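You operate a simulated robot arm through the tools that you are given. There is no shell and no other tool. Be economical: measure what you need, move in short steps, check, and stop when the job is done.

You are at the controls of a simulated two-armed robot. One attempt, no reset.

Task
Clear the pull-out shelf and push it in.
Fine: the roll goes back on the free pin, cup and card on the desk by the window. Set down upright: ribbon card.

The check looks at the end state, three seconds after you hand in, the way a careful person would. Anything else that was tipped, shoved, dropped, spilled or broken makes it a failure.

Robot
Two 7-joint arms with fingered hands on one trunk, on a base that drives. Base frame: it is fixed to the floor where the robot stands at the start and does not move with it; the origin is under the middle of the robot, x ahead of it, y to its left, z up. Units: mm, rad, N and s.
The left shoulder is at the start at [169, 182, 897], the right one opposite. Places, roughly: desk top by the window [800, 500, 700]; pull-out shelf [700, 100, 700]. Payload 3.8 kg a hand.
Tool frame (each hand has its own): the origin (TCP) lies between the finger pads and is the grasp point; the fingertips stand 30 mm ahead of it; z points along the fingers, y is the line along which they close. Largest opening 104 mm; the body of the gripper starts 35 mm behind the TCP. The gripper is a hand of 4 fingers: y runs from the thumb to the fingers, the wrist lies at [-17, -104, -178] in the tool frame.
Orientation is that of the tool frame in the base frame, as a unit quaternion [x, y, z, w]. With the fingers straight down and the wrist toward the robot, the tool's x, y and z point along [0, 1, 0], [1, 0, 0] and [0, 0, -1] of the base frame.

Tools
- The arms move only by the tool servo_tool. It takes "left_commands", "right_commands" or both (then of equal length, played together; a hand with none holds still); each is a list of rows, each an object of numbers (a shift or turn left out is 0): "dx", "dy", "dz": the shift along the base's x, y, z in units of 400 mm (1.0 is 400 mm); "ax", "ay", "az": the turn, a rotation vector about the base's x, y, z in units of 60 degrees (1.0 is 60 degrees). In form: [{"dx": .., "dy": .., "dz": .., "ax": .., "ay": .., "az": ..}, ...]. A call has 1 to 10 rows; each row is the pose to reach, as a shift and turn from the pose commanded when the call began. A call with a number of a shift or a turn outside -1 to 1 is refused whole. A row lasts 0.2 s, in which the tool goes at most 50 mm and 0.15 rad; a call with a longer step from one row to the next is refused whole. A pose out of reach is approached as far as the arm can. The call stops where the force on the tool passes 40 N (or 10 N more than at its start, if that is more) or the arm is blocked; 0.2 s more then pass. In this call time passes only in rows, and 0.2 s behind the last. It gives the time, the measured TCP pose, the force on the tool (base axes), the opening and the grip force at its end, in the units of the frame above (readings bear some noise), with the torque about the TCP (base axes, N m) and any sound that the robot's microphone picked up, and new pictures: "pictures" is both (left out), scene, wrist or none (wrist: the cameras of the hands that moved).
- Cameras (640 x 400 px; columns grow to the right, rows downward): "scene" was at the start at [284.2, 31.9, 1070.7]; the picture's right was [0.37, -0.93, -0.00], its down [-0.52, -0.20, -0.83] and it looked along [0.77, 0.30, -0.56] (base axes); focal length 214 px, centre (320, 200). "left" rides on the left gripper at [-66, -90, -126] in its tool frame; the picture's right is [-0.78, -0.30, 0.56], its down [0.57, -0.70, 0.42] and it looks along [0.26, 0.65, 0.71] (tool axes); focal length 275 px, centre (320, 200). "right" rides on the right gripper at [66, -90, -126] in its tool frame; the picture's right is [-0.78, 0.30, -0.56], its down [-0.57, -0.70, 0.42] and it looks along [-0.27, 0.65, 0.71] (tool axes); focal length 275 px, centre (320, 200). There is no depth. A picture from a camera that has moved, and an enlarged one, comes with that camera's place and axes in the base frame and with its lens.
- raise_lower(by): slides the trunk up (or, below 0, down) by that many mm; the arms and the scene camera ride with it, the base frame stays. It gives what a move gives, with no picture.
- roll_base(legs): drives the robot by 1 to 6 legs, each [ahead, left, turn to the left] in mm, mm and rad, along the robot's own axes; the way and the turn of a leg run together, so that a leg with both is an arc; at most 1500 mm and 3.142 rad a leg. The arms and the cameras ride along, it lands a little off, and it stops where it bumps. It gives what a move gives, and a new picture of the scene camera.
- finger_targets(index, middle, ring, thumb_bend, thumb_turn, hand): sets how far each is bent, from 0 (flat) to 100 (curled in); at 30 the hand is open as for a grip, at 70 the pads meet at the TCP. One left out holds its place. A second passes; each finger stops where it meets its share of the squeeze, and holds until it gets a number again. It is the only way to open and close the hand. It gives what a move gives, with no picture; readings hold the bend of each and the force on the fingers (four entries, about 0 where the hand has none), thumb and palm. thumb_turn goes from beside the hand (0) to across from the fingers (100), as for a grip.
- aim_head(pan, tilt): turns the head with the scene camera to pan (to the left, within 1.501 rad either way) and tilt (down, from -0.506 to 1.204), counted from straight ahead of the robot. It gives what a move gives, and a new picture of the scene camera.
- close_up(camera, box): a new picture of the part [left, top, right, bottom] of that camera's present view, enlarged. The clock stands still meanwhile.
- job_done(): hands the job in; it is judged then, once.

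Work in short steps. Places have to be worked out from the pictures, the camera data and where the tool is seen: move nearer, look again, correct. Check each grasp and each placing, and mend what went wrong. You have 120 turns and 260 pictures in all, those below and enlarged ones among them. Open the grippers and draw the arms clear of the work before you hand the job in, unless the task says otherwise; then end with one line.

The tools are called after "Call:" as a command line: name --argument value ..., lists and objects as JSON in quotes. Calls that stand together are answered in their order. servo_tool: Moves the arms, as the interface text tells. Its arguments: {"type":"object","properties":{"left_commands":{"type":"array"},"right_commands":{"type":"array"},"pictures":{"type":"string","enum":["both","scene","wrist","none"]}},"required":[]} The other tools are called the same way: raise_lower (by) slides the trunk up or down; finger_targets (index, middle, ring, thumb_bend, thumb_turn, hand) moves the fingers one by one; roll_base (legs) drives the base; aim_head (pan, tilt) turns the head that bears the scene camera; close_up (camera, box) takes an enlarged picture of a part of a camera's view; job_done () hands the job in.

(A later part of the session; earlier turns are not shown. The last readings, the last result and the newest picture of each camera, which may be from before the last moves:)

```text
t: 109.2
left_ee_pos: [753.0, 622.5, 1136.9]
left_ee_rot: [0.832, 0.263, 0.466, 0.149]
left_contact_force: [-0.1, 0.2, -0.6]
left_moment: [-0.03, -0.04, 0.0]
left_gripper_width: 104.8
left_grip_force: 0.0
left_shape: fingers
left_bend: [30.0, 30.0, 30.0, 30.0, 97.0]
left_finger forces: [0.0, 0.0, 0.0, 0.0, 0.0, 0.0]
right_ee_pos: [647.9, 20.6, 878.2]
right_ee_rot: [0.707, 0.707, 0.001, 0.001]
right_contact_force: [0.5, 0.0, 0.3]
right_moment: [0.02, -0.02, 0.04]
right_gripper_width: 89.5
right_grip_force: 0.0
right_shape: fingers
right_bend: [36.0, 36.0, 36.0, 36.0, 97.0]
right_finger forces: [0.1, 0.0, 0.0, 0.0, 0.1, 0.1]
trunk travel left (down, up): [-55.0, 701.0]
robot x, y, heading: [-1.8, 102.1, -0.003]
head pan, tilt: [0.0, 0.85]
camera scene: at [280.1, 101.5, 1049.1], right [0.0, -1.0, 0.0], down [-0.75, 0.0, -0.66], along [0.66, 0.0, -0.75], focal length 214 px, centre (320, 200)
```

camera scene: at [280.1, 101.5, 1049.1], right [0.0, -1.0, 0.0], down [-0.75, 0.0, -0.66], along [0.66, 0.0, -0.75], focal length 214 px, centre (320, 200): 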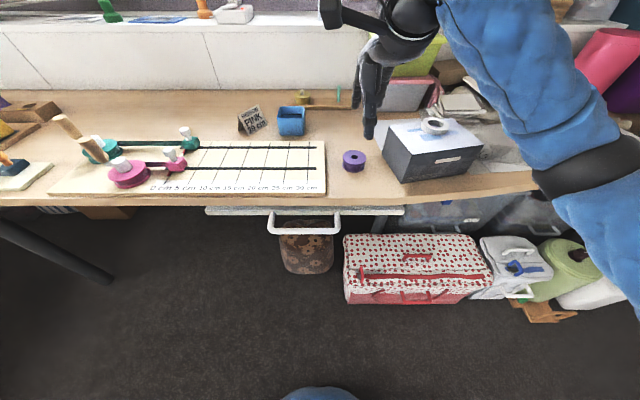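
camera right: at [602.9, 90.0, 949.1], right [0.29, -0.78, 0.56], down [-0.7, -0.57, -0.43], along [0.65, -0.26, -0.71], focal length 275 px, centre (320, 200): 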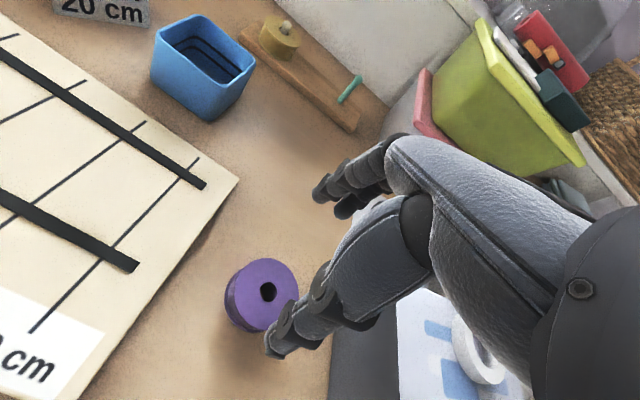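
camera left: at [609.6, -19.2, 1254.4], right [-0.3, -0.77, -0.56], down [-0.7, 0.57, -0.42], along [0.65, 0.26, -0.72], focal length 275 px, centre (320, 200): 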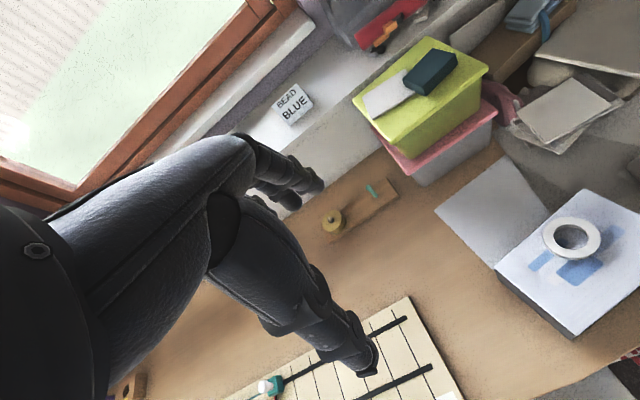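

Clear view: I enlarge roll and pin for coordinates, and move the hand over the roll to z≈810.

Call:
close_up --camera "scene" --box '[290, 70, 390, 180]'

Call:
servo_tool --right_commands '[{"dx": 0.05, "dy": 0.004, "dz": -0.05}, {"dx": 0.09, "dy": 0.008, "dz": -0.12}, {"dx": 0.09, "dy": 0.008, "dz": -0.17}]' --pictures "wrist"

Call:
close_up --camera "right" --box '[180, 220, 340, 380]'

```text
3.64 times, centred on (340, 125) of scene
camera zoom: at [280.1, 101.5, 1049.1], right [0.0, -1.0, 0.0], down [-0.75, 0.0, -0.66], along [0.66, 0.0, -0.75], focal length 780 px, centre (247, 473)
```

zoom: 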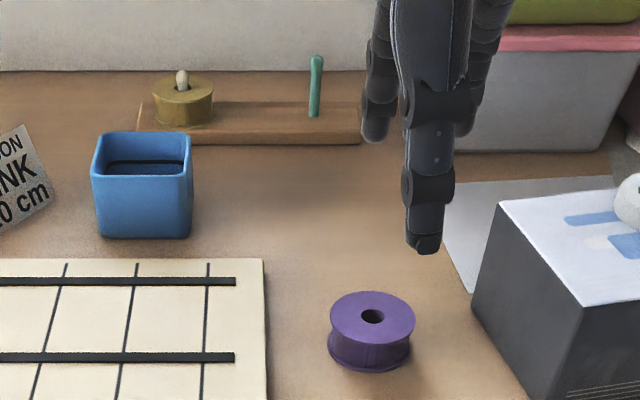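

```text
t: 110.0
left_ee_pos: [752.9, 621.9, 1137.7]
left_ee_rot: [0.831, 0.263, 0.466, 0.149]
left_contact_force: [0.8, -0.5, 0.6]
left_moment: [0.02, -0.01, -0.01]
left_gripper_width: 104.7
left_grip_force: 0.1
left_shape: fingers
left_bend: [30.0, 30.0, 30.0, 30.0, 97.0]
left_finger forces: [0.0, 0.0, 0.1, 0.0, 0.0, 0.0]
right_ee_pos: [683.4, 23.0, 810.3]
right_ee_rot: [0.707, 0.707, 0.002, 0.001]
right_contact_force: [-0.4, -0.6, 0.2]
right_moment: [0.01, -0.03, -0.06]
right_gripper_width: 89.8
right_grip_force: 0.0
right_shape: fingers
right_bend: [36.0, 36.0, 36.0, 36.0, 97.0]
right_finger forces: [0.1, 0.0, 0.1, 0.0, 0.0, 0.0]
trunk travel left (down, up): [-55.0, 701.0]
robot x, y, heading: [-0.9, 101.7, -0.003]
head pan, tilt: [0.0, 0.85]
camera right: at [593.2, 90.6, 935.9], right [0.29, -0.78, 0.56], down [-0.7, -0.57, -0.43], along [0.65, -0.26, -0.71], focal length 275 px, centre (320, 200)
```

right: 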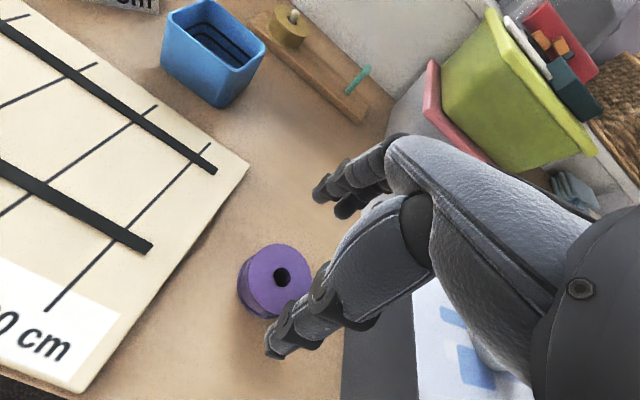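

```text
2.50 times, centred on (260, 300) of right
camera zoom: at [593.2, 90.6, 935.9], right [0.29, -0.78, 0.56], down [-0.7, -0.57, -0.43], along [0.65, -0.26, -0.71], focal length 688 px, centre (470, -50)
```

zoom: 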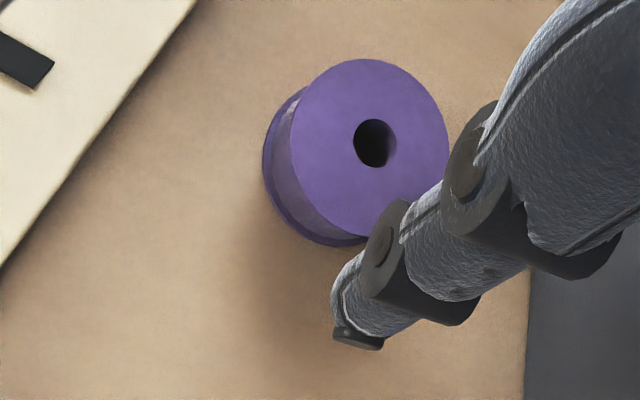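

Roll hole ≈(681,23.5), top z≈744; free pin ≈(987,41.5), z 736–780. I descend around the roll to TCP z≈753 and pre-close.

Call:
servo_tool --right_commands '[{"dy": 0.001, "dz": -0.07}, {"dy": 0.001, "dz": -0.143}]' --pictures "none"

Call:
finger_targets --hand "right" --index 49 --middle 49 --ring 49 --thumb_bend 49

Call:
finger_targets --hand "right" --index 56 --middle 58 --ring 58 --thumb_bend 56

Call:
close_up --camera "right" --box '[200, 140, 460, 400]'

```text
t: 110.5
left_ee_pos: [752.5, 623.1, 1137.5]
left_ee_rot: [0.832, 0.263, 0.466, 0.149]
left_contact_force: [0.7, 0.3, 0.2]
left_moment: [-0.02, 0.03, -0.01]
left_gripper_width: 104.9
left_grip_force: 0.1
left_shape: fingers
left_bend: [30.0, 30.0, 30.0, 30.0, 97.0]
left_finger forces: [0.0, 0.1, 0.0, 0.0, 0.0, 0.0]
right_ee_pos: [682.7, 23.3, 751.7]
right_ee_rot: [0.707, 0.708, 0.002, 0.002]
right_contact_force: [-0.3, -1.0, 0.9]
right_moment: [-0.06, -0.11, -0.05]
right_gripper_width: 89.8
right_grip_force: 0.7
right_shape: fingers
right_bend: [36.0, 36.0, 36.0, 36.0, 97.0]
right_finger forces: [0.1, 1.1, 0.0, 0.0, 0.1, 0.0]
trunk travel left (down, up): [-55.0, 701.0]
robot x, y, heading: [-1.3, 103.7, 0.003]
head pan, tilt: [0.0, 0.85]
```

```text
t: 111.5
left_ee_pos: [751.3, 622.6, 1138.6]
left_ee_rot: [0.831, 0.263, 0.466, 0.15]
left_contact_force: [-0.1, 0.2, -0.4]
left_moment: [-0.06, -0.01, 0.01]
left_gripper_width: 104.7
left_grip_force: 0.1
left_shape: fingers
left_bend: [30.0, 30.0, 30.0, 30.0, 97.0]
left_finger forces: [0.0, 0.1, 0.0, 0.1, 0.0, 0.0]
right_ee_pos: [682.5, 23.4, 754.8]
right_ee_rot: [0.707, 0.707, 0.004, 0.001]
right_contact_force: [3.9, -0.5, 13.5]
right_moment: [-0.22, -0.69, 0.01]
right_gripper_width: 57.3
right_grip_force: 7.1
right_shape: fingers
right_bend: [49.0, 45.0, 49.0, 49.0, 97.0]
right_finger forces: [0.0, 14.0, 0.0, 0.1, 0.0, 0.0]
trunk travel left (down, up): [-55.0, 701.0]
robot x, y, heading: [-8.9, 103.9, -0.001]
head pan, tilt: [0.0, 0.85]
```

```text
t: 112.5
left_ee_pos: [751.1, 622.2, 1138.9]
left_ee_rot: [0.831, 0.262, 0.467, 0.149]
left_contact_force: [0.0, 0.5, 0.3]
left_moment: [0.04, 0.0, 0.0]
left_gripper_width: 104.8
left_grip_force: 0.0
left_shape: fingers
left_bend: [30.0, 30.0, 30.0, 30.0, 97.0]
left_finger forces: [0.0, 0.0, 0.1, 0.0, 0.1, 0.0]
right_ee_pos: [681.5, 23.2, 754.5]
right_ee_rot: [0.707, 0.707, 0.002, 0.002]
right_contact_force: [6.0, -1.1, 18.1]
right_moment: [-0.25, -0.99, 0.04]
right_gripper_width: 46.1
right_grip_force: 11.6
right_shape: fingers
right_bend: [53.0, 45.0, 57.0, 53.0, 97.0]
right_finger forces: [2.1, 19.1, 0.1, 0.0, 2.1, 0.0]
trunk travel left (down, up): [-55.0, 701.0]
robot x, y, heading: [-1.6, 103.1, 0.0]
head pan, tilt: [0.0, 0.85]
```

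```text
1.54 times, centred on (330, 270) of right
camera zoom: at [591.6, 91.3, 879.3], right [0.29, -0.78, 0.56], down [-0.7, -0.57, -0.43], along [0.65, -0.26, -0.71], focal length 424 px, centre (305, 92)
```

zoom: 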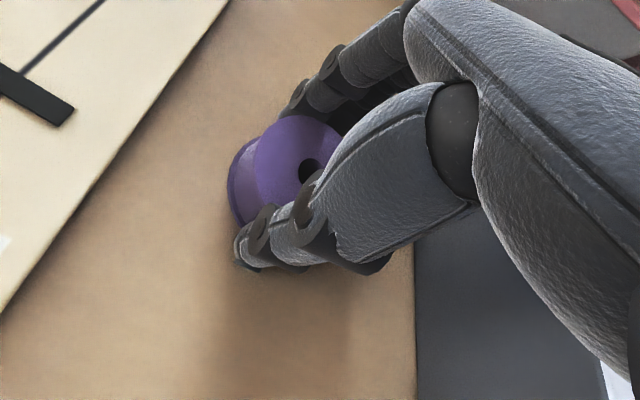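

The middle fingertip presses on the desk (too low). I relax, rise 5 mm and close again.

Call:
finger_targets --hand "right" --index 46 --middle 42 --ring 46 --thumb_bend 46

Call:
servo_tool --right_commands '[{"dx": 0.003, "dz": 0.014}]' --pictures "none"

Call:
finger_targets --hand "right" --index 55 --middle 57 --ring 57 --thumb_bend 55

Call:
finger_targets --hand "right" --index 58 --middle 60 --ring 62 --thumb_bend 58

Call:
close_up --camera "right" --box '[200, 140, 460, 400]'

```text
t: 113.5
left_ee_pos: [750.0, 623.2, 1139.8]
left_ee_rot: [0.831, 0.263, 0.466, 0.15]
left_contact_force: [-0.8, -0.2, 0.6]
left_moment: [0.0, -0.02, 0.02]
left_gripper_width: 104.8
left_grip_force: 0.0
left_shape: fingers
left_bend: [30.0, 30.0, 30.0, 30.0, 97.0]
left_finger forces: [0.0, 0.0, 0.0, 0.0, 0.0, 0.0]
right_ee_pos: [682.5, 23.2, 752.9]
right_ee_rot: [0.708, 0.707, 0.004, 0.002]
right_contact_force: [-2.1, -0.4, 13.3]
right_moment: [-0.18, -0.51, -0.1]
right_gripper_width: 63.6
right_grip_force: 6.4
right_shape: fingers
right_bend: [46.0, 42.0, 46.0, 46.0, 97.0]
right_finger forces: [0.1, 12.9, 0.0, 0.1, 0.0, 0.0]
trunk travel left (down, up): [-55.0, 701.0]
robot x, y, heading: [1.0, 101.2, -0.005]
head pan, tilt: [0.0, 0.85]
```

```text
t: 114.0
left_ee_pos: [752.9, 622.0, 1137.5]
left_ee_rot: [0.832, 0.263, 0.466, 0.148]
left_contact_force: [-0.3, 0.8, -0.4]
left_moment: [0.01, 0.01, -0.02]
left_gripper_width: 104.5
left_grip_force: 0.2
left_shape: fingers
left_bend: [30.0, 30.0, 30.0, 30.0, 97.0]
left_finger forces: [0.1, 0.0, 0.0, 0.0, 0.0, 0.0]
right_ee_pos: [683.5, 24.8, 754.9]
right_ee_rot: [0.707, 0.707, 0.0, -0.001]
right_contact_force: [-0.8, -1.2, 0.2]
right_moment: [0.01, 0.01, 0.0]
right_gripper_width: 63.6
right_grip_force: 0.1
right_shape: fingers
right_bend: [46.0, 42.0, 46.0, 46.0, 97.0]
right_finger forces: [0.0, 0.1, 0.0, 0.0, 0.1, 0.0]
trunk travel left (down, up): [-55.0, 701.0]
robot x, y, heading: [0.2, 99.4, -0.003]
head pan, tilt: [0.0, 0.85]
```

```text
t: 115.0
left_ee_pos: [753.0, 622.0, 1137.3]
left_ee_rot: [0.831, 0.262, 0.466, 0.15]
left_contact_force: [0.1, 0.2, 0.1]
left_moment: [0.0, 0.0, 0.01]
left_gripper_width: 104.9
left_grip_force: 0.1
left_shape: fingers
left_bend: [30.0, 30.0, 30.0, 30.0, 97.0]
left_finger forces: [0.0, 0.0, 0.1, 0.0, 0.0, 0.0]
right_ee_pos: [682.8, 24.8, 758.3]
right_ee_rot: [0.707, 0.707, 0.001, 0.001]
right_contact_force: [-0.1, 1.3, -0.3]
right_moment: [0.01, -0.01, -0.01]
right_gripper_width: 46.4
right_grip_force: 2.7
right_shape: fingers
right_bend: [53.0, 55.0, 56.0, 53.0, 97.0]
right_finger forces: [1.3, 1.2, 0.1, 0.0, 2.5, 0.0]
trunk travel left (down, up): [-55.0, 701.0]
robot x, y, heading: [0.3, 102.5, -0.003]
head pan, tilt: [0.0, 0.85]
```

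```text
t: 116.0
left_ee_pos: [752.4, 621.7, 1138.2]
left_ee_rot: [0.831, 0.263, 0.466, 0.15]
left_contact_force: [-0.6, -0.3, -0.4]
left_moment: [0.01, -0.01, -0.02]
left_gripper_width: 104.8
left_grip_force: 0.0
left_shape: fingers
left_bend: [30.0, 30.0, 30.0, 30.0, 97.0]
left_finger forces: [0.0, 0.0, 0.0, 0.0, 0.0, 0.0]
right_ee_pos: [684.0, 23.8, 758.2]
right_ee_rot: [0.707, 0.707, 0.002, 0.0]
right_contact_force: [0.3, -0.1, 1.5]
right_moment: [-0.01, 0.04, -0.05]
right_gripper_width: 45.5
right_grip_force: 5.4
right_shape: fingers
right_bend: [54.0, 57.0, 62.0, 53.0, 97.0]
right_finger forces: [1.9, 3.0, 0.1, 0.0, 4.9, 0.1]
trunk travel left (down, up): [-55.0, 701.0]
robot x, y, heading: [-1.6, 107.1, -0.005]
head pan, tilt: [0.0, 0.85]
```

```text
1.54 times, centred on (330, 270) of right
camera zoom: at [593.8, 91.5, 883.6], right [0.29, -0.78, 0.56], down [-0.7, -0.57, -0.43], along [0.65, -0.26, -0.71], focal length 424 px, centre (305, 92)
```

zoom: 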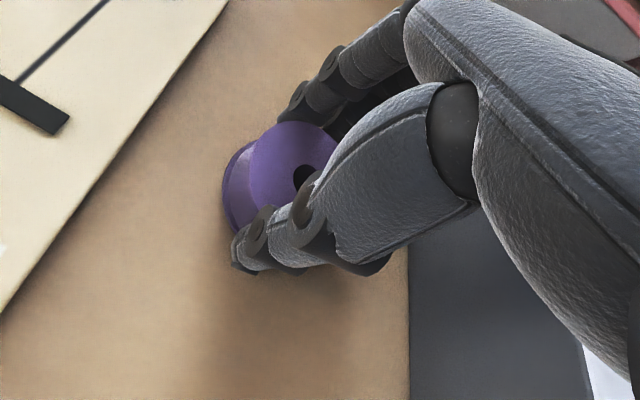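

Firm hold (5 N) again. I lift to z≈878 and drive 200 mm ahead (base stays ~60 mm short of the handle).

Call:
servo_tool --right_commands '[{"dz": 0.04}, {"dz": 0.12}, {"dz": 0.21}, {"dz": 0.3}]' --pictures "none"

Call:
roll_base --legs '[[200, 0, 0.003]]'

```text
t: 117.0
left_ee_pos: [751.4, 622.4, 1138.6]
left_ee_rot: [0.831, 0.263, 0.467, 0.15]
left_contact_force: [-0.4, -0.1, -0.4]
left_moment: [0.03, -0.01, 0.01]
left_gripper_width: 104.7
left_grip_force: 0.0
left_shape: fingers
left_bend: [30.0, 30.0, 30.0, 30.0, 97.0]
left_finger forces: [0.1, 0.0, 0.1, 0.1, 0.1, 0.1]
right_ee_pos: [683.7, 24.8, 879.5]
right_ee_rot: [0.707, 0.707, 0.001, 0.001]
right_contact_force: [-0.4, 0.2, 0.1]
right_moment: [0.0, 0.03, -0.01]
right_gripper_width: 45.5
right_grip_force: 4.8
right_shape: fingers
right_bend: [54.0, 57.0, 62.0, 53.0, 97.0]
right_finger forces: [1.9, 3.0, 0.0, 0.0, 4.9, 0.0]
trunk travel left (down, up): [-55.0, 701.0]
robot x, y, heading: [0.6, 105.0, -0.001]
head pan, tilt: [0.0, 0.85]
```

```text
t: 118.5
left_ee_pos: [950.5, 626.7, 1138.2]
left_ee_rot: [0.831, 0.265, 0.466, 0.148]
left_contact_force: [-0.2, -0.2, 0.5]
left_moment: [-0.03, -0.03, 0.01]
left_gripper_width: 104.7
left_grip_force: 0.1
left_shape: fingers
left_bend: [30.0, 30.0, 30.0, 30.0, 97.0]
left_finger forces: [0.0, 0.1, 0.0, 0.1, 0.0, 0.1]
right_ee_pos: [885.9, 27.7, 878.3]
right_ee_rot: [0.705, 0.709, 0.001, 0.0]
right_contact_force: [-0.2, -0.3, -0.5]
right_moment: [0.0, -0.02, 0.0]
right_gripper_width: 45.6
right_grip_force: 4.6
right_shape: fingers
right_bend: [54.0, 57.0, 62.0, 53.0, 97.0]
right_finger forces: [1.9, 3.0, 0.2, 0.1, 5.0, 0.0]
trunk travel left (down, up): [-55.0, 701.0]
robot x, y, heading: [204.7, 103.2, 0.009]
head pan, tilt: [0.0, 0.85]
camera scene: at [481.5, 103.6, 1049.0], right [0.01, -1.0, 0.0], down [-0.75, 0.0, -0.66], along [0.66, 0.0, -0.75], focal length 214 px, centre (320, 200)
```

scene: 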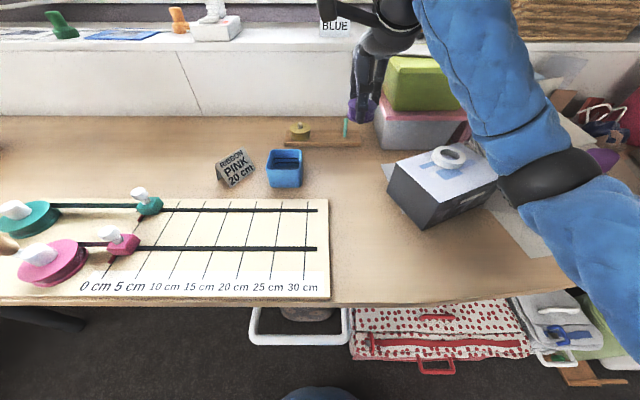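

Now much closer. I measure the free pin with both cameras.

Call:
close_up --camera "scene" --box '[280, 90, 400, 190]'

Call:
close_up --camera "right" --box '[200, 60, 420, 340]'

```text
4.00 times, centred on (340, 140) of scene
camera zoom: at [481.5, 103.6, 1049.0], right [0.01, -1.0, 0.0], down [-0.75, 0.0, -0.66], along [0.66, 0.0, -0.75], focal length 858 px, centre (240, 440)
```

zoom: 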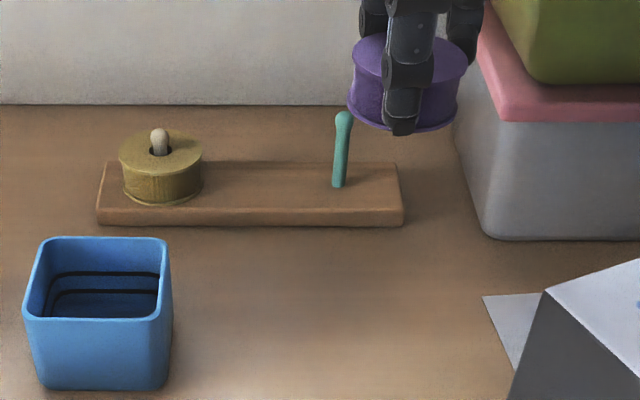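

```text
1.43 times, centred on (310, 200) of right
camera zoom: at [795.8, 95.0, 1003.8], right [0.3, -0.78, 0.56], down [-0.7, -0.58, -0.43], along [0.65, -0.26, -0.71], focal length 393 px, centre (334, 200)
```

zoom: 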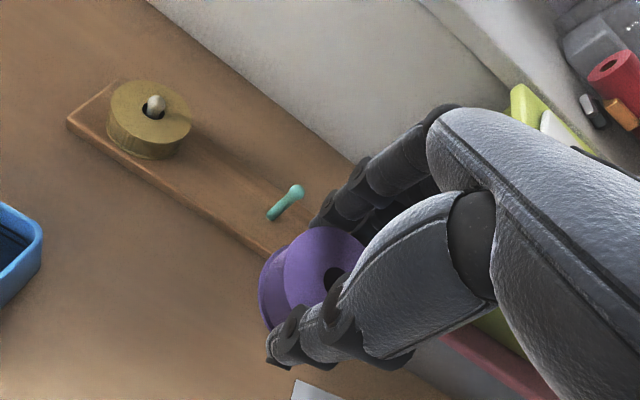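

Pin ≈(987,42.7), top z≈779, block top ≈733; roll hole ≈ TCP +(-1.3,-0.5). I move above the pin at z≈850 for a final alignment check.

Call:
servo_tool --right_commands '[{"dx": 0.09, "dy": 0.013}, {"dx": 0.18, "dy": 0.026, "dz": 0.0}, {"dx": 0.256, "dy": 0.0385, "dz": -0.03}, {"dx": 0.256, "dy": 0.0385, "dz": -0.07}]' --pictures "both"

Call:
close_up --camera "scene" --box '[300, 70, 400, 170]'

Call:
close_up --camera "right" --box '[220, 140, 400, 320]'

```text
t: 119.5
left_ee_pos: [943.9, 627.5, 1145.0]
left_ee_rot: [0.829, 0.265, 0.47, 0.149]
left_contact_force: [0.4, -0.2, 0.2]
left_moment: [0.01, 0.0, 0.01]
left_gripper_width: 104.4
left_grip_force: 0.1
left_shape: fingers
left_bend: [30.0, 30.0, 30.0, 30.0, 97.0]
left_finger forces: [0.1, 0.0, 0.0, 0.0, 0.1, 0.0]
right_ee_pos: [984.6, 43.0, 864.2]
right_ee_rot: [0.706, 0.708, 0.008, 0.007]
right_contact_force: [0.1, 1.0, -0.6]
right_moment: [-0.02, 0.0, -0.01]
right_gripper_width: 45.3
right_grip_force: 4.8
right_shape: fingers
right_bend: [54.0, 57.0, 62.0, 53.0, 97.0]
right_finger forces: [2.0, 3.0, 0.0, 0.0, 4.8, 0.0]
trunk travel left (down, up): [-55.0, 701.0]
robot x, y, heading: [199.8, 103.7, 0.005]
head pan, tilt: [0.0, 0.85]
camera scene: at [475.2, 103.6, 1052.4], right [0.0, -1.0, 0.0], down [-0.75, 0.0, -0.66], along [0.66, 0.0, -0.75], focal length 214 px, centre (320, 200)
camera right: at [892.2, 109.2, 987.8], right [0.29, -0.78, 0.56], down [-0.69, -0.58, -0.44], along [0.66, -0.26, -0.7], focal length 275 px, centre (320, 200)
```

scene: 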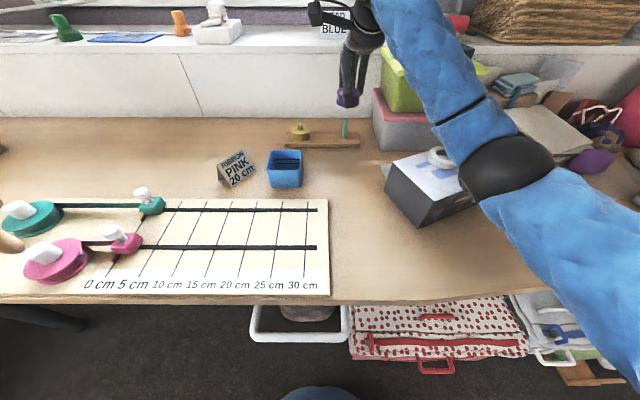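
right: 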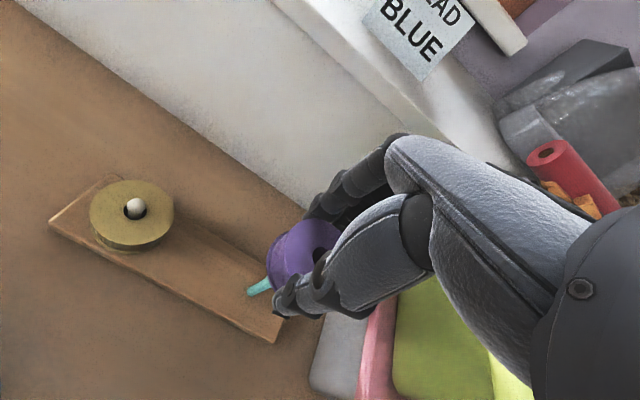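

```text
4.00 times, centred on (350, 120) of scene
camera zoom: at [475.2, 103.6, 1052.4], right [0.0, -1.0, 0.0], down [-0.75, 0.0, -0.66], along [0.66, 0.0, -0.75], focal length 858 px, centre (200, 520)
```

zoom: 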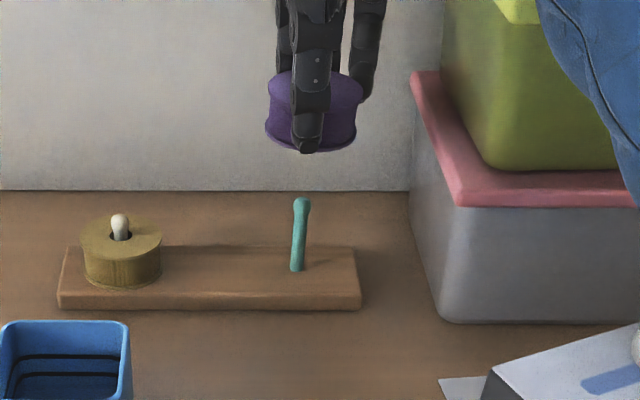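

```text
2.22 times, centred on (310, 230) of right
camera zoom: at [892.2, 109.2, 987.8], right [0.29, -0.78, 0.56], down [-0.69, -0.58, -0.44], along [0.66, -0.26, -0.7], focal length 612 px, centre (342, 133)
```

zoom: 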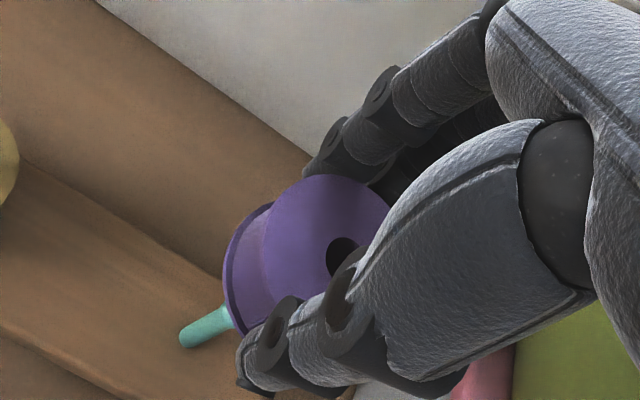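

Warning signs: the camera shows the robot being pushed back slightly, and the elbow is close to the grey box. I look closely before continuing.

Call:
close_up --camera "scene" --box '[360, 120, 580, 250]'

```text
2.91 times, centred on (470, 185) of scene
camera zoom: at [475.2, 103.6, 1052.4], right [0.0, -1.0, 0.0], down [-0.75, 0.0, -0.66], along [0.66, 0.0, -0.75], focal length 624 px, centre (-116, 244)
```

zoom: 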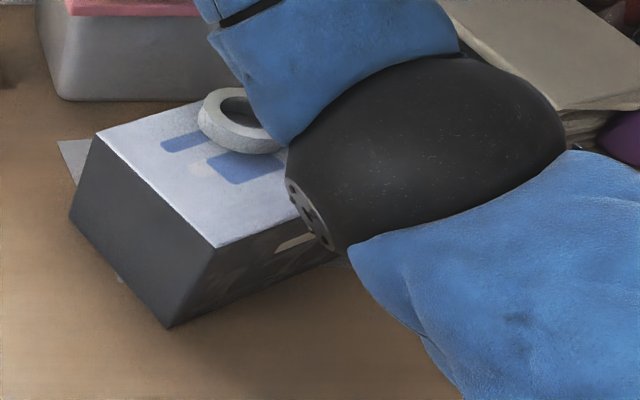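

The forearm has touched the grey box during the drive (it moved roughly 75 mm). I raise the trunk 200 mm first to lift the arm clear of it.

Call:
raise_lower --by 200

Call:
aim_head --pan -0.35 --tilt 0.95

```text
t: 121.7
left_ee_pos: [795.6, 626.1, 1471.6]
left_ee_rot: [0.77, 0.245, 0.561, 0.177]
left_contact_force: [-0.4, 0.8, -0.7]
left_moment: [0.06, -0.01, -0.02]
left_gripper_width: 104.5
left_grip_force: 0.0
left_shape: fingers
left_bend: [30.0, 30.0, 30.0, 30.0, 97.0]
left_finger forces: [0.0, 0.0, 0.1, 0.0, 0.1, 0.1]
right_ee_pos: [976.0, 43.5, 1079.0]
right_ee_rot: [0.704, 0.71, 0.017, 0.015]
right_contact_force: [-0.3, -0.6, -0.6]
right_moment: [0.0, 0.03, 0.02]
right_gripper_width: 45.6
right_grip_force: 5.1
right_shape: fingers
right_bend: [54.0, 57.0, 62.0, 53.0, 97.0]
right_finger forces: [1.8, 2.8, 0.1, 0.0, 4.7, 0.0]
trunk travel left (down, up): [-255.0, 501.0]
robot x, y, heading: [201.7, 101.8, -0.0]
head pan, tilt: [0.0, 0.85]
```

```text
t: 122.5
left_ee_pos: [793.6, 626.8, 1473.2]
left_ee_rot: [0.77, 0.246, 0.561, 0.177]
left_contact_force: [-0.5, -0.7, -0.1]
left_moment: [-0.01, -0.02, 0.02]
left_gripper_width: 104.8
left_grip_force: 0.2
left_shape: fingers
left_bend: [30.0, 30.0, 30.0, 30.0, 97.0]
left_finger forces: [0.0, 0.0, 0.1, 0.1, 0.1, 0.1]
right_ee_pos: [974.9, 44.0, 1079.1]
right_ee_rot: [0.705, 0.709, 0.016, 0.015]
right_contact_force: [0.3, -0.7, 0.7]
right_moment: [0.0, -0.02, -0.02]
right_gripper_width: 45.5
right_grip_force: 4.1
right_shape: fingers
right_bend: [54.0, 57.0, 62.0, 53.0, 97.0]
right_finger forces: [1.8, 2.9, 0.0, 0.0, 4.7, 0.1]
trunk travel left (down, up): [-255.0, 501.0]
robot x, y, heading: [200.8, 102.7, 0.005]
head pan, tilt: [-0.351, 0.949]
camera scene: at [359.7, 78.0, 1251.9], right [-0.34, -0.94, 0.0], down [-0.77, 0.27, -0.58], along [0.55, -0.2, -0.81], focal length 214 px, centre (320, 200)
```

scene: 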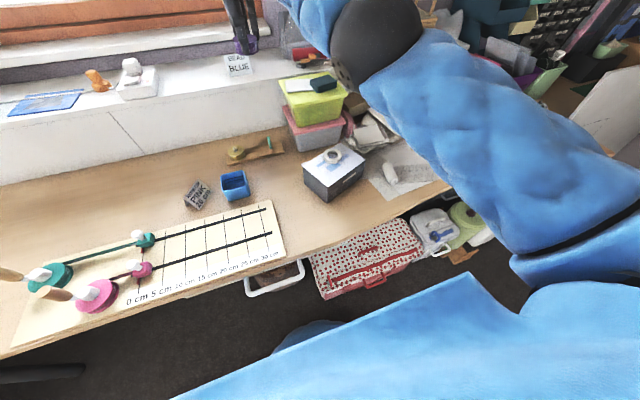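

The trunk rose, with some body shift, and the arm is clear of the box. I now lower the hand to z≈880 above the pin and see how it tracks.

Call:
servo_tool --right_commands '[{"dz": -0.1}, {"dz": -0.2}, {"dz": -0.3}, {"dz": -0.4}, {"dz": -0.5}]' --pictures "both"

Call:
close_up --camera "scene" --box '[220, 100, 460, 250]'

```text
t: 123.8
left_ee_pos: [795.6, 625.9, 1472.0]
left_ee_rot: [0.77, 0.246, 0.561, 0.177]
left_contact_force: [0.3, 0.9, -0.3]
left_moment: [0.0, -0.02, 0.01]
left_gripper_width: 104.9
left_grip_force: 0.0
left_shape: fingers
left_bend: [30.0, 30.0, 30.0, 30.0, 97.0]
left_finger forces: [0.0, 0.0, 0.0, 0.1, 0.0, 0.0]
right_ee_pos: [974.3, 44.1, 879.3]
right_ee_rot: [0.705, 0.708, 0.017, 0.016]
right_contact_force: [-0.3, 1.1, 0.8]
right_moment: [0.01, 0.0, -0.03]
right_gripper_width: 44.8
right_grip_force: 5.2
right_shape: fingers
right_bend: [55.0, 57.0, 62.0, 53.0, 97.0]
right_finger forces: [1.8, 2.9, 0.1, 0.0, 4.7, 0.0]
trunk travel left (down, up): [-255.0, 501.0]
robot x, y, heading: [202.4, 105.9, 0.002]
head pan, tilt: [-0.351, 0.949]
camera scene: at [360.1, 77.9, 1251.8], right [-0.34, -0.94, 0.0], down [-0.77, 0.28, -0.58], along [0.55, -0.2, -0.81], focal length 214 px, centre (320, 200)
camera right: at [879.0, 110.2, 999.9], right [0.28, -0.78, 0.57], down [-0.68, -0.58, -0.46], along [0.68, -0.26, -0.68], focal length 275 px, centre (320, 200)
```

scene: 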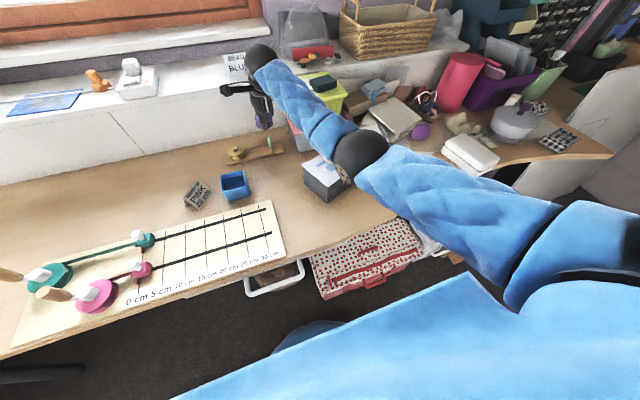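
right: 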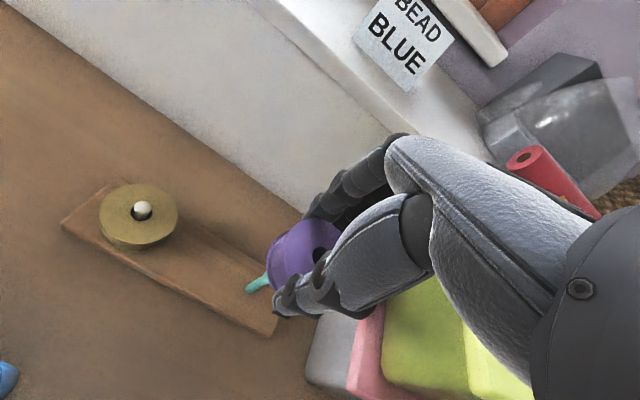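

```text
2.67 times, centred on (340, 175) of scene
camera zoom: at [360.1, 77.9, 1251.8], right [-0.34, -0.94, 0.0], down [-0.77, 0.28, -0.58], along [0.55, -0.2, -0.81], focal length 572 px, centre (267, 267)
```

zoom: 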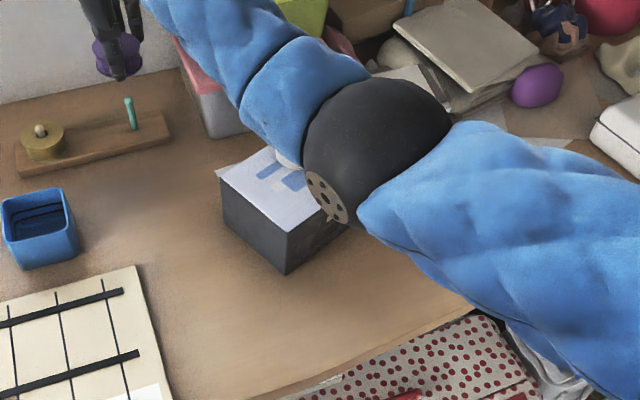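

The hand tracked well and the arm is above the box. I correct the 2° tilt and the 14 mm x-offset and lower to z≈850 for the alignment view.

Call:
servo_tool --right_commands '[{"dx": 0.02, "dz": -0.02, "ay": 0.016}, {"dx": 0.035, "dy": -0.0025, "dz": -0.07, "ay": 0.032}]' --pictures "wrist"

Call:
close_up --camera "right" --box '[220, 140, 400, 320]'

Call:
close_up --camera "scene" --box '[220, 90, 320, 180]'

```text
t: 124.3
left_ee_pos: [792.7, 626.3, 1472.0]
left_ee_rot: [0.769, 0.247, 0.562, 0.177]
left_contact_force: [0.2, 0.0, 0.4]
left_moment: [0.04, 0.0, 0.0]
left_gripper_width: 104.7
left_grip_force: 0.0
left_shape: fingers
left_bend: [30.0, 30.0, 30.0, 30.0, 97.0]
left_finger forces: [0.0, 0.1, 0.0, 0.0, 0.0, 0.1]
right_ee_pos: [986.6, 42.6, 851.6]
right_ee_rot: [0.705, 0.709, 0.006, 0.004]
right_contact_force: [0.6, -0.8, 0.2]
right_moment: [0.04, 0.01, 0.0]
right_gripper_width: 45.4
right_grip_force: 5.0
right_shape: fingers
right_bend: [55.0, 57.0, 62.0, 53.0, 97.0]
right_finger forces: [1.9, 2.7, 0.0, 0.0, 4.6, 0.1]
trunk travel left (down, up): [-255.0, 501.0]
robot x, y, heading: [201.1, 106.0, 0.002]
head pan, tilt: [-0.351, 0.949]
camera right: at [894.3, 108.9, 976.3], right [0.29, -0.78, 0.56], down [-0.69, -0.58, -0.43], along [0.66, -0.26, -0.71], focal length 275 px, centre (320, 200)
```

right: 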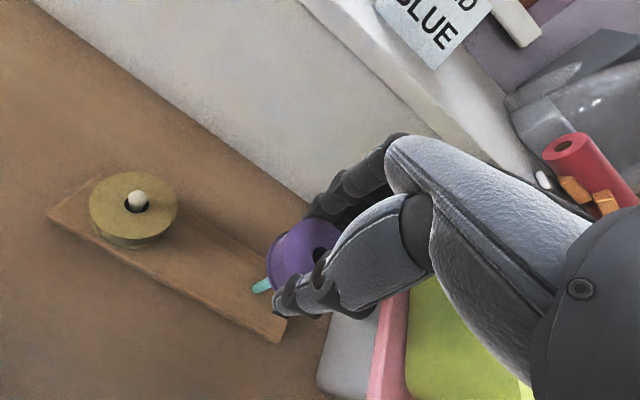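

```text
2.22 times, centred on (310, 230) of right
camera zoom: at [894.3, 108.9, 976.3], right [0.29, -0.78, 0.56], down [-0.69, -0.58, -0.43], along [0.66, -0.26, -0.71], focal length 612 px, centre (342, 133)
```

zoom: 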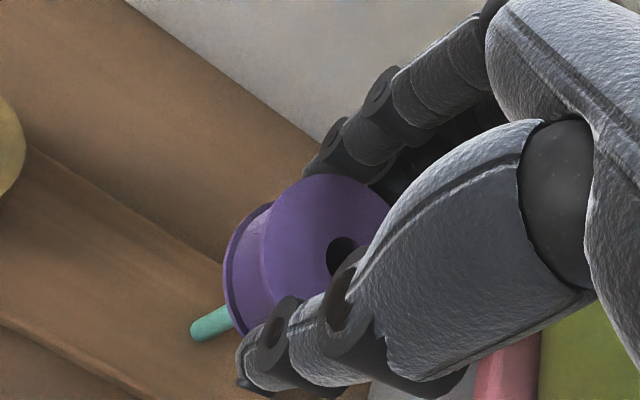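

```text
4.44 times, centred on (270, 135) of scene
camera zoom: at [359.4, 78.2, 1251.9], right [-0.34, -0.94, 0.0], down [-0.77, 0.28, -0.58], along [0.55, -0.2, -0.81], focal length 953 px, centre (542, 489)
```

zoom: 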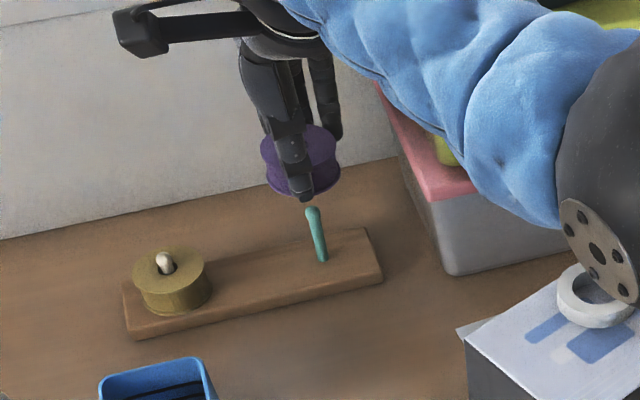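

Both views suggest the roll needs about +1.7 mm x and +0.5 mm y, matching my computed TCP (988.3,43.1). I apply this and lower to just above the pin top.

Call:
servo_tool --right_commands '[{"dx": 0.0045, "dy": 0.0012, "dz": -0.02, "ay": 0.009}, {"dx": 0.0045, "dy": 0.0012, "dz": -0.05, "ay": 0.009}]' --pictures "wrist"

Call:
close_up --camera "right" --box '[220, 140, 400, 320]'

Call:
close_up --camera "scene" --box '[240, 110, 310, 170]'

```text
t: 125.0
left_ee_pos: [794.4, 627.5, 1473.6]
left_ee_rot: [0.77, 0.246, 0.561, 0.177]
left_contact_force: [-0.3, 0.7, 0.8]
left_moment: [-0.03, -0.02, -0.04]
left_gripper_width: 104.5
left_grip_force: 0.0
left_shape: fingers
left_bend: [30.0, 30.0, 30.0, 30.0, 97.0]
left_finger forces: [0.0, 0.0, 0.0, 0.0, 0.0, 0.1]
right_ee_pos: [979.7, 41.7, 831.4]
right_ee_rot: [0.705, 0.709, 0.001, 0.0]
right_contact_force: [-0.3, -0.3, -0.1]
right_moment: [0.01, 0.0, 0.0]
right_gripper_width: 45.3
right_grip_force: 4.6
right_shape: fingers
right_bend: [55.0, 57.0, 62.0, 53.0, 97.0]
right_finger forces: [1.8, 2.8, 0.1, 0.1, 4.6, 0.0]
right hand out of reach, approached as far as the arm can: row 1, 2
trunk travel left (down, up): [-255.0, 501.0]
robot x, y, heading: [203.2, 101.9, 0.003]
head pan, tilt: [-0.351, 0.949]
camera right: at [889.7, 107.3, 957.8], right [0.3, -0.78, 0.56], down [-0.7, -0.58, -0.43], along [0.65, -0.26, -0.71], focal length 275 px, centre (320, 200)
```

right: 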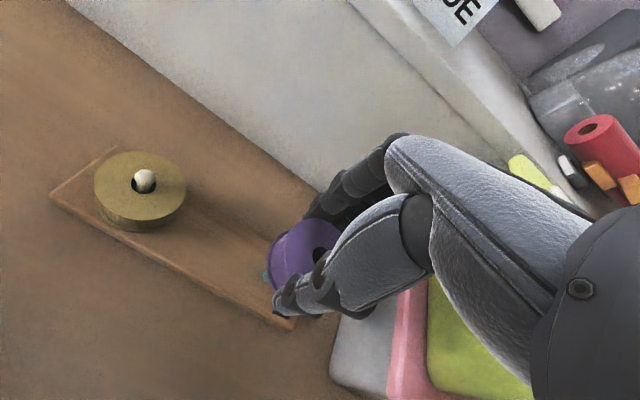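

```text
2.22 times, centred on (310, 230) of right
camera zoom: at [889.7, 107.3, 957.8], right [0.3, -0.78, 0.56], down [-0.7, -0.58, -0.43], along [0.65, -0.26, -0.71], focal length 612 px, centre (342, 133)
```

zoom: 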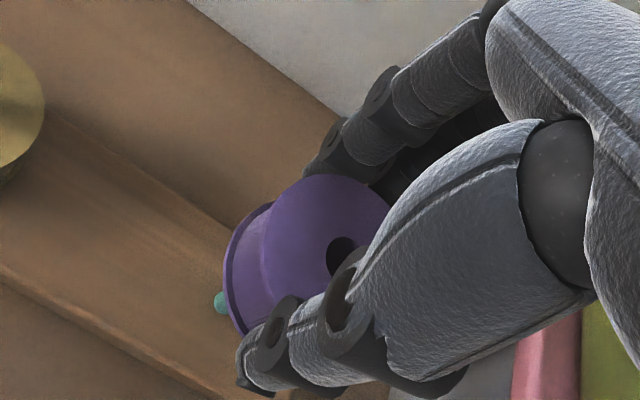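

```text
6.67 times, centred on (275, 140) of scene
camera zoom: at [359.7, 77.9, 1251.9], right [-0.34, -0.94, 0.0], down [-0.77, 0.28, -0.58], along [0.55, -0.2, -0.81], focal length 1430 px, centre (620, 600)
```

zoom: 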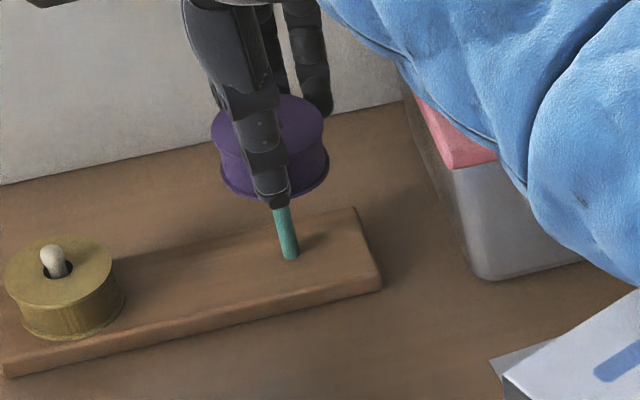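

The arm is at its forward limit here. I go back up (toward the better-reach height) and then drive the base 45 mm closer.

Call:
servo_tool --right_commands '[{"dx": -0.03, "dz": 0.06}, {"dx": -0.08, "dz": 0.14}, {"dx": -0.12, "dz": 0.18}]' --pictures "none"

```text
t: 125.8
left_ee_pos: [794.7, 625.8, 1472.8]
left_ee_rot: [0.769, 0.246, 0.562, 0.177]
left_contact_force: [-0.6, 0.7, -0.5]
left_moment: [-0.01, 0.0, 0.02]
left_gripper_width: 104.8
left_grip_force: 0.0
left_shape: fingers
left_bend: [30.0, 30.0, 30.0, 30.0, 97.0]
left_finger forces: [0.0, 0.0, 0.0, 0.1, 0.1, 0.0]
right_ee_pos: [932.6, 41.6, 905.4]
right_ee_rot: [0.706, 0.708, 0.001, 0.0]
right_contact_force: [0.5, 0.0, 0.4]
right_moment: [-0.03, 0.02, 0.02]
right_gripper_width: 45.1
right_grip_force: 4.7
right_shape: fingers
right_bend: [55.0, 57.0, 62.0, 53.0, 97.0]
right_finger forces: [1.8, 2.8, 0.0, 0.0, 4.5, 0.0]
trunk travel left (down, up): [-255.0, 501.0]
robot x, y, heading: [197.9, 106.0, 0.004]
head pan, tilt: [-0.351, 0.949]
```

The arm is free. I drive 50 mm ahead.

Call:
roll_base --legs '[[50, 0, -0.003]]'

Call:
close_up --camera "scene" --box '[220, 90, 460, 240]'

```text
t: 126.7
left_ee_pos: [848.6, 624.5, 1470.2]
left_ee_rot: [0.771, 0.245, 0.561, 0.178]
left_contact_force: [0.3, 0.4, -0.7]
left_moment: [-0.01, -0.05, -0.03]
left_gripper_width: 104.6
left_grip_force: 0.1
left_shape: fingers
left_bend: [30.0, 30.0, 30.0, 30.0, 97.0]
left_finger forces: [0.0, 0.0, 0.0, 0.0, 0.0, 0.0]
right_ee_pos: [983.9, 38.3, 903.8]
right_ee_rot: [0.706, 0.708, 0.001, -0.001]
right_contact_force: [0.5, -0.1, -0.3]
right_moment: [0.0, 0.02, 0.01]
right_gripper_width: 45.2
right_grip_force: 4.3
right_shape: fingers
right_bend: [55.0, 57.0, 62.0, 53.0, 97.0]
right_finger forces: [1.8, 2.7, 0.1, 0.0, 4.5, 0.0]
trunk travel left (down, up): [-255.0, 501.0]
robot x, y, heading: [250.3, 100.6, 0.0]
head pan, tilt: [-0.351, 0.949]
camera scene: at [411.1, 77.7, 1251.5], right [-0.34, -0.94, 0.0], down [-0.77, 0.28, -0.58], along [0.55, -0.2, -0.81], focal length 214 px, centre (320, 200)
```

scene: 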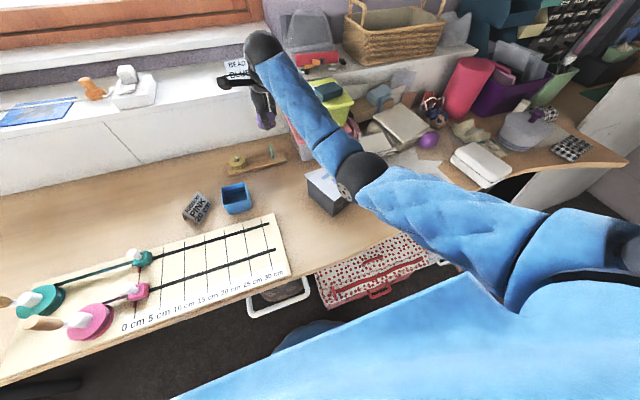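

```text
2.67 times, centred on (340, 165) of scene
camera zoom: at [411.1, 77.7, 1251.5], right [-0.34, -0.94, 0.0], down [-0.77, 0.28, -0.58], along [0.55, -0.2, -0.81], focal length 572 px, centre (267, 293)
```

zoom: 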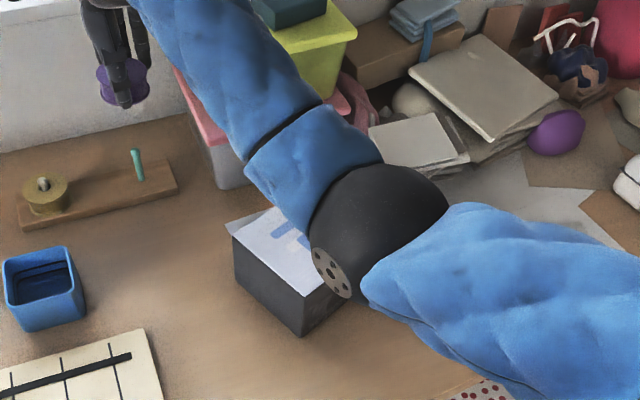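

I move to (988.3,43.1) and lower to z≈850, then look again.

Call:
servo_tool --right_commands '[{"dx": 0.011, "dy": 0.012, "dz": -0.05}, {"dx": 0.011, "dy": 0.012, "dz": -0.14}]' --pictures "none"

Call:
close_up --camera "right" --box '[220, 140, 400, 320]'

Call:
close_up --camera "scene" --box '[230, 90, 310, 170]'

```text
t: 127.3
left_ee_pos: [846.6, 625.2, 1472.5]
left_ee_rot: [0.771, 0.244, 0.56, 0.179]
left_contact_force: [-0.9, -0.3, -0.8]
left_moment: [0.01, 0.01, -0.01]
left_gripper_width: 104.8
left_grip_force: 0.0
left_shape: fingers
left_bend: [30.0, 30.0, 30.0, 30.0, 97.0]
left_finger forces: [0.1, 0.0, 0.1, 0.1, 0.0, 0.0]
right_ee_pos: [987.0, 42.7, 847.3]
right_ee_rot: [0.707, 0.708, 0.001, 0.0]
right_contact_force: [-0.5, 0.1, 0.5]
right_moment: [0.01, 0.01, 0.0]
right_gripper_width: 45.4
right_grip_force: 4.2
right_shape: fingers
right_bend: [55.0, 57.0, 62.0, 53.0, 97.0]
right_finger forces: [1.7, 2.8, 0.0, 0.0, 4.4, 0.0]
trunk travel left (down, up): [-255.0, 501.0]
robot x, y, heading: [249.7, 104.5, 0.002]
head pan, tilt: [-0.351, 0.949]
```

```text
2.22 times, centred on (310, 230) of right
camera zoom: at [896.5, 109.5, 974.0], right [0.3, -0.78, 0.56], down [-0.7, -0.57, -0.43], along [0.65, -0.26, -0.71], focal length 612 px, centre (342, 133)
```

zoom: 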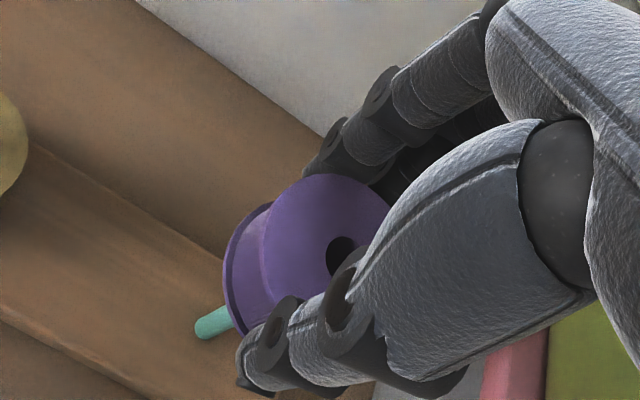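

```text
5.00 times, centred on (270, 130) of scene
camera zoom: at [409.0, 77.4, 1251.9], right [-0.34, -0.94, 0.0], down [-0.76, 0.28, -0.58], along [0.55, -0.2, -0.81], focal length 1072 px, centre (570, 550)
```

zoom: 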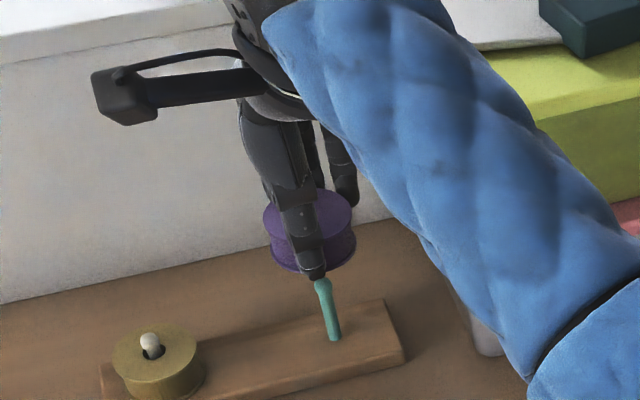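

Alignment is within ~1–2 mm. I nudge +1.0 x, +0.7 y and lower to where the pin tip should enter the hole, watching the force.

Call:
servo_tool --right_commands '[{"dx": 0.0025, "dy": 0.0018, "dz": -0.03}, {"dx": 0.0025, "dy": 0.0018, "dz": -0.05}, {"dx": 0.0025, "dy": 0.0018, "dz": -0.0625}]' --pictures "none"

Call:
servo_tool --right_commands '[{"dz": -0.005}, {"dz": -0.0125}]' --pictures "none"

Call:
close_up --camera "right" --box '[220, 140, 400, 320]'

Call:
close_up --camera "scene" --box '[230, 90, 310, 170]'

```text
t: 128.1
left_ee_pos: [846.3, 624.4, 1471.8]
left_ee_rot: [0.771, 0.244, 0.561, 0.178]
left_contact_force: [0.4, -0.7, -0.2]
left_moment: [-0.02, -0.01, -0.01]
left_gripper_width: 104.9
left_grip_force: 0.1
left_shape: fingers
left_bend: [30.0, 30.0, 30.0, 30.0, 97.0]
left_finger forces: [0.0, 0.0, 0.1, 0.0, 0.0, 0.0]
right_ee_pos: [988.0, 43.0, 824.7]
right_ee_rot: [0.707, 0.708, 0.002, 0.0]
right_contact_force: [0.2, 0.0, 0.1]
right_moment: [-0.01, -0.01, -0.05]
right_gripper_width: 45.5
right_grip_force: 4.3
right_shape: fingers
right_bend: [55.0, 57.0, 62.0, 53.0, 97.0]
right_finger forces: [1.7, 2.8, 0.1, 0.1, 4.5, 0.0]
trunk travel left (down, up): [-255.0, 501.0]
robot x, y, heading: [251.5, 101.2, 0.005]
head pan, tilt: [-0.351, 0.949]
```

```text
t: 128.7
left_ee_pos: [846.1, 624.9, 1473.8]
left_ee_rot: [0.771, 0.244, 0.56, 0.179]
left_contact_force: [0.3, 0.6, 0.5]
left_moment: [0.0, 0.0, 0.0]
left_gripper_width: 104.7
left_grip_force: 0.1
left_shape: fingers
left_bend: [30.0, 30.0, 30.0, 30.0, 97.0]
left_finger forces: [0.0, 0.0, 0.1, 0.0, 0.0, 0.0]
right_ee_pos: [987.5, 43.9, 819.5]
right_ee_rot: [0.707, 0.708, 0.002, -0.001]
right_contact_force: [0.4, -0.4, -0.7]
right_moment: [0.0, 0.0, -0.01]
right_gripper_width: 45.4
right_grip_force: 4.2
right_shape: fingers
right_bend: [55.0, 57.0, 62.0, 53.0, 97.0]
right_finger forces: [1.7, 2.8, 0.1, 0.0, 4.5, 0.1]
trunk travel left (down, up): [-255.0, 501.0]
robot x, y, heading: [247.0, 103.0, 0.002]
head pan, tilt: [-0.351, 0.949]
```

```text
2.22 times, centred on (310, 230) of right
camera zoom: at [897.5, 110.2, 944.5], right [0.3, -0.78, 0.56], down [-0.7, -0.57, -0.43], along [0.65, -0.26, -0.71], focal length 612 px, centre (342, 133)
```

zoom: 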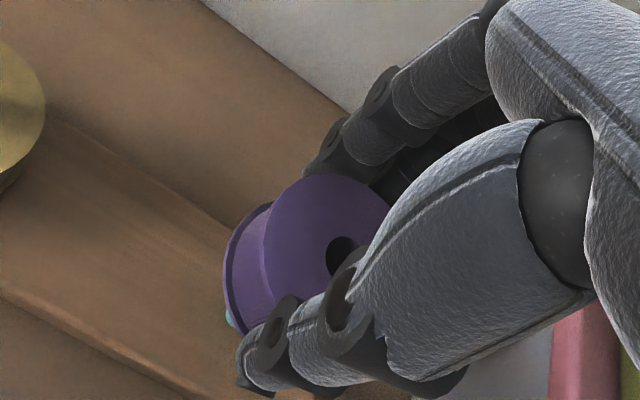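

```text
5.00 times, centred on (270, 130) of scene
camera zoom: at [409.0, 77.6, 1251.9], right [-0.34, -0.94, 0.0], down [-0.76, 0.28, -0.58], along [0.55, -0.2, -0.81], focal length 1072 px, centre (570, 550)
```

zoom: 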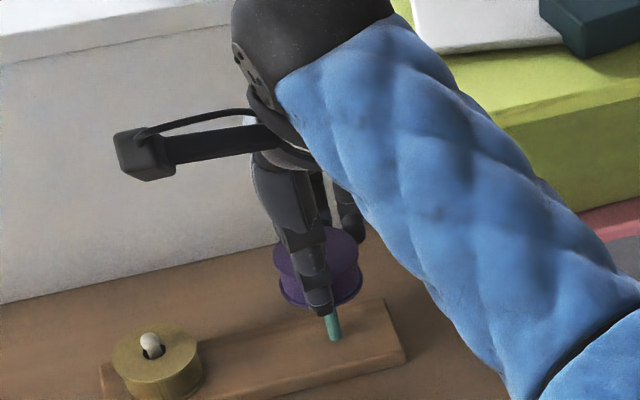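

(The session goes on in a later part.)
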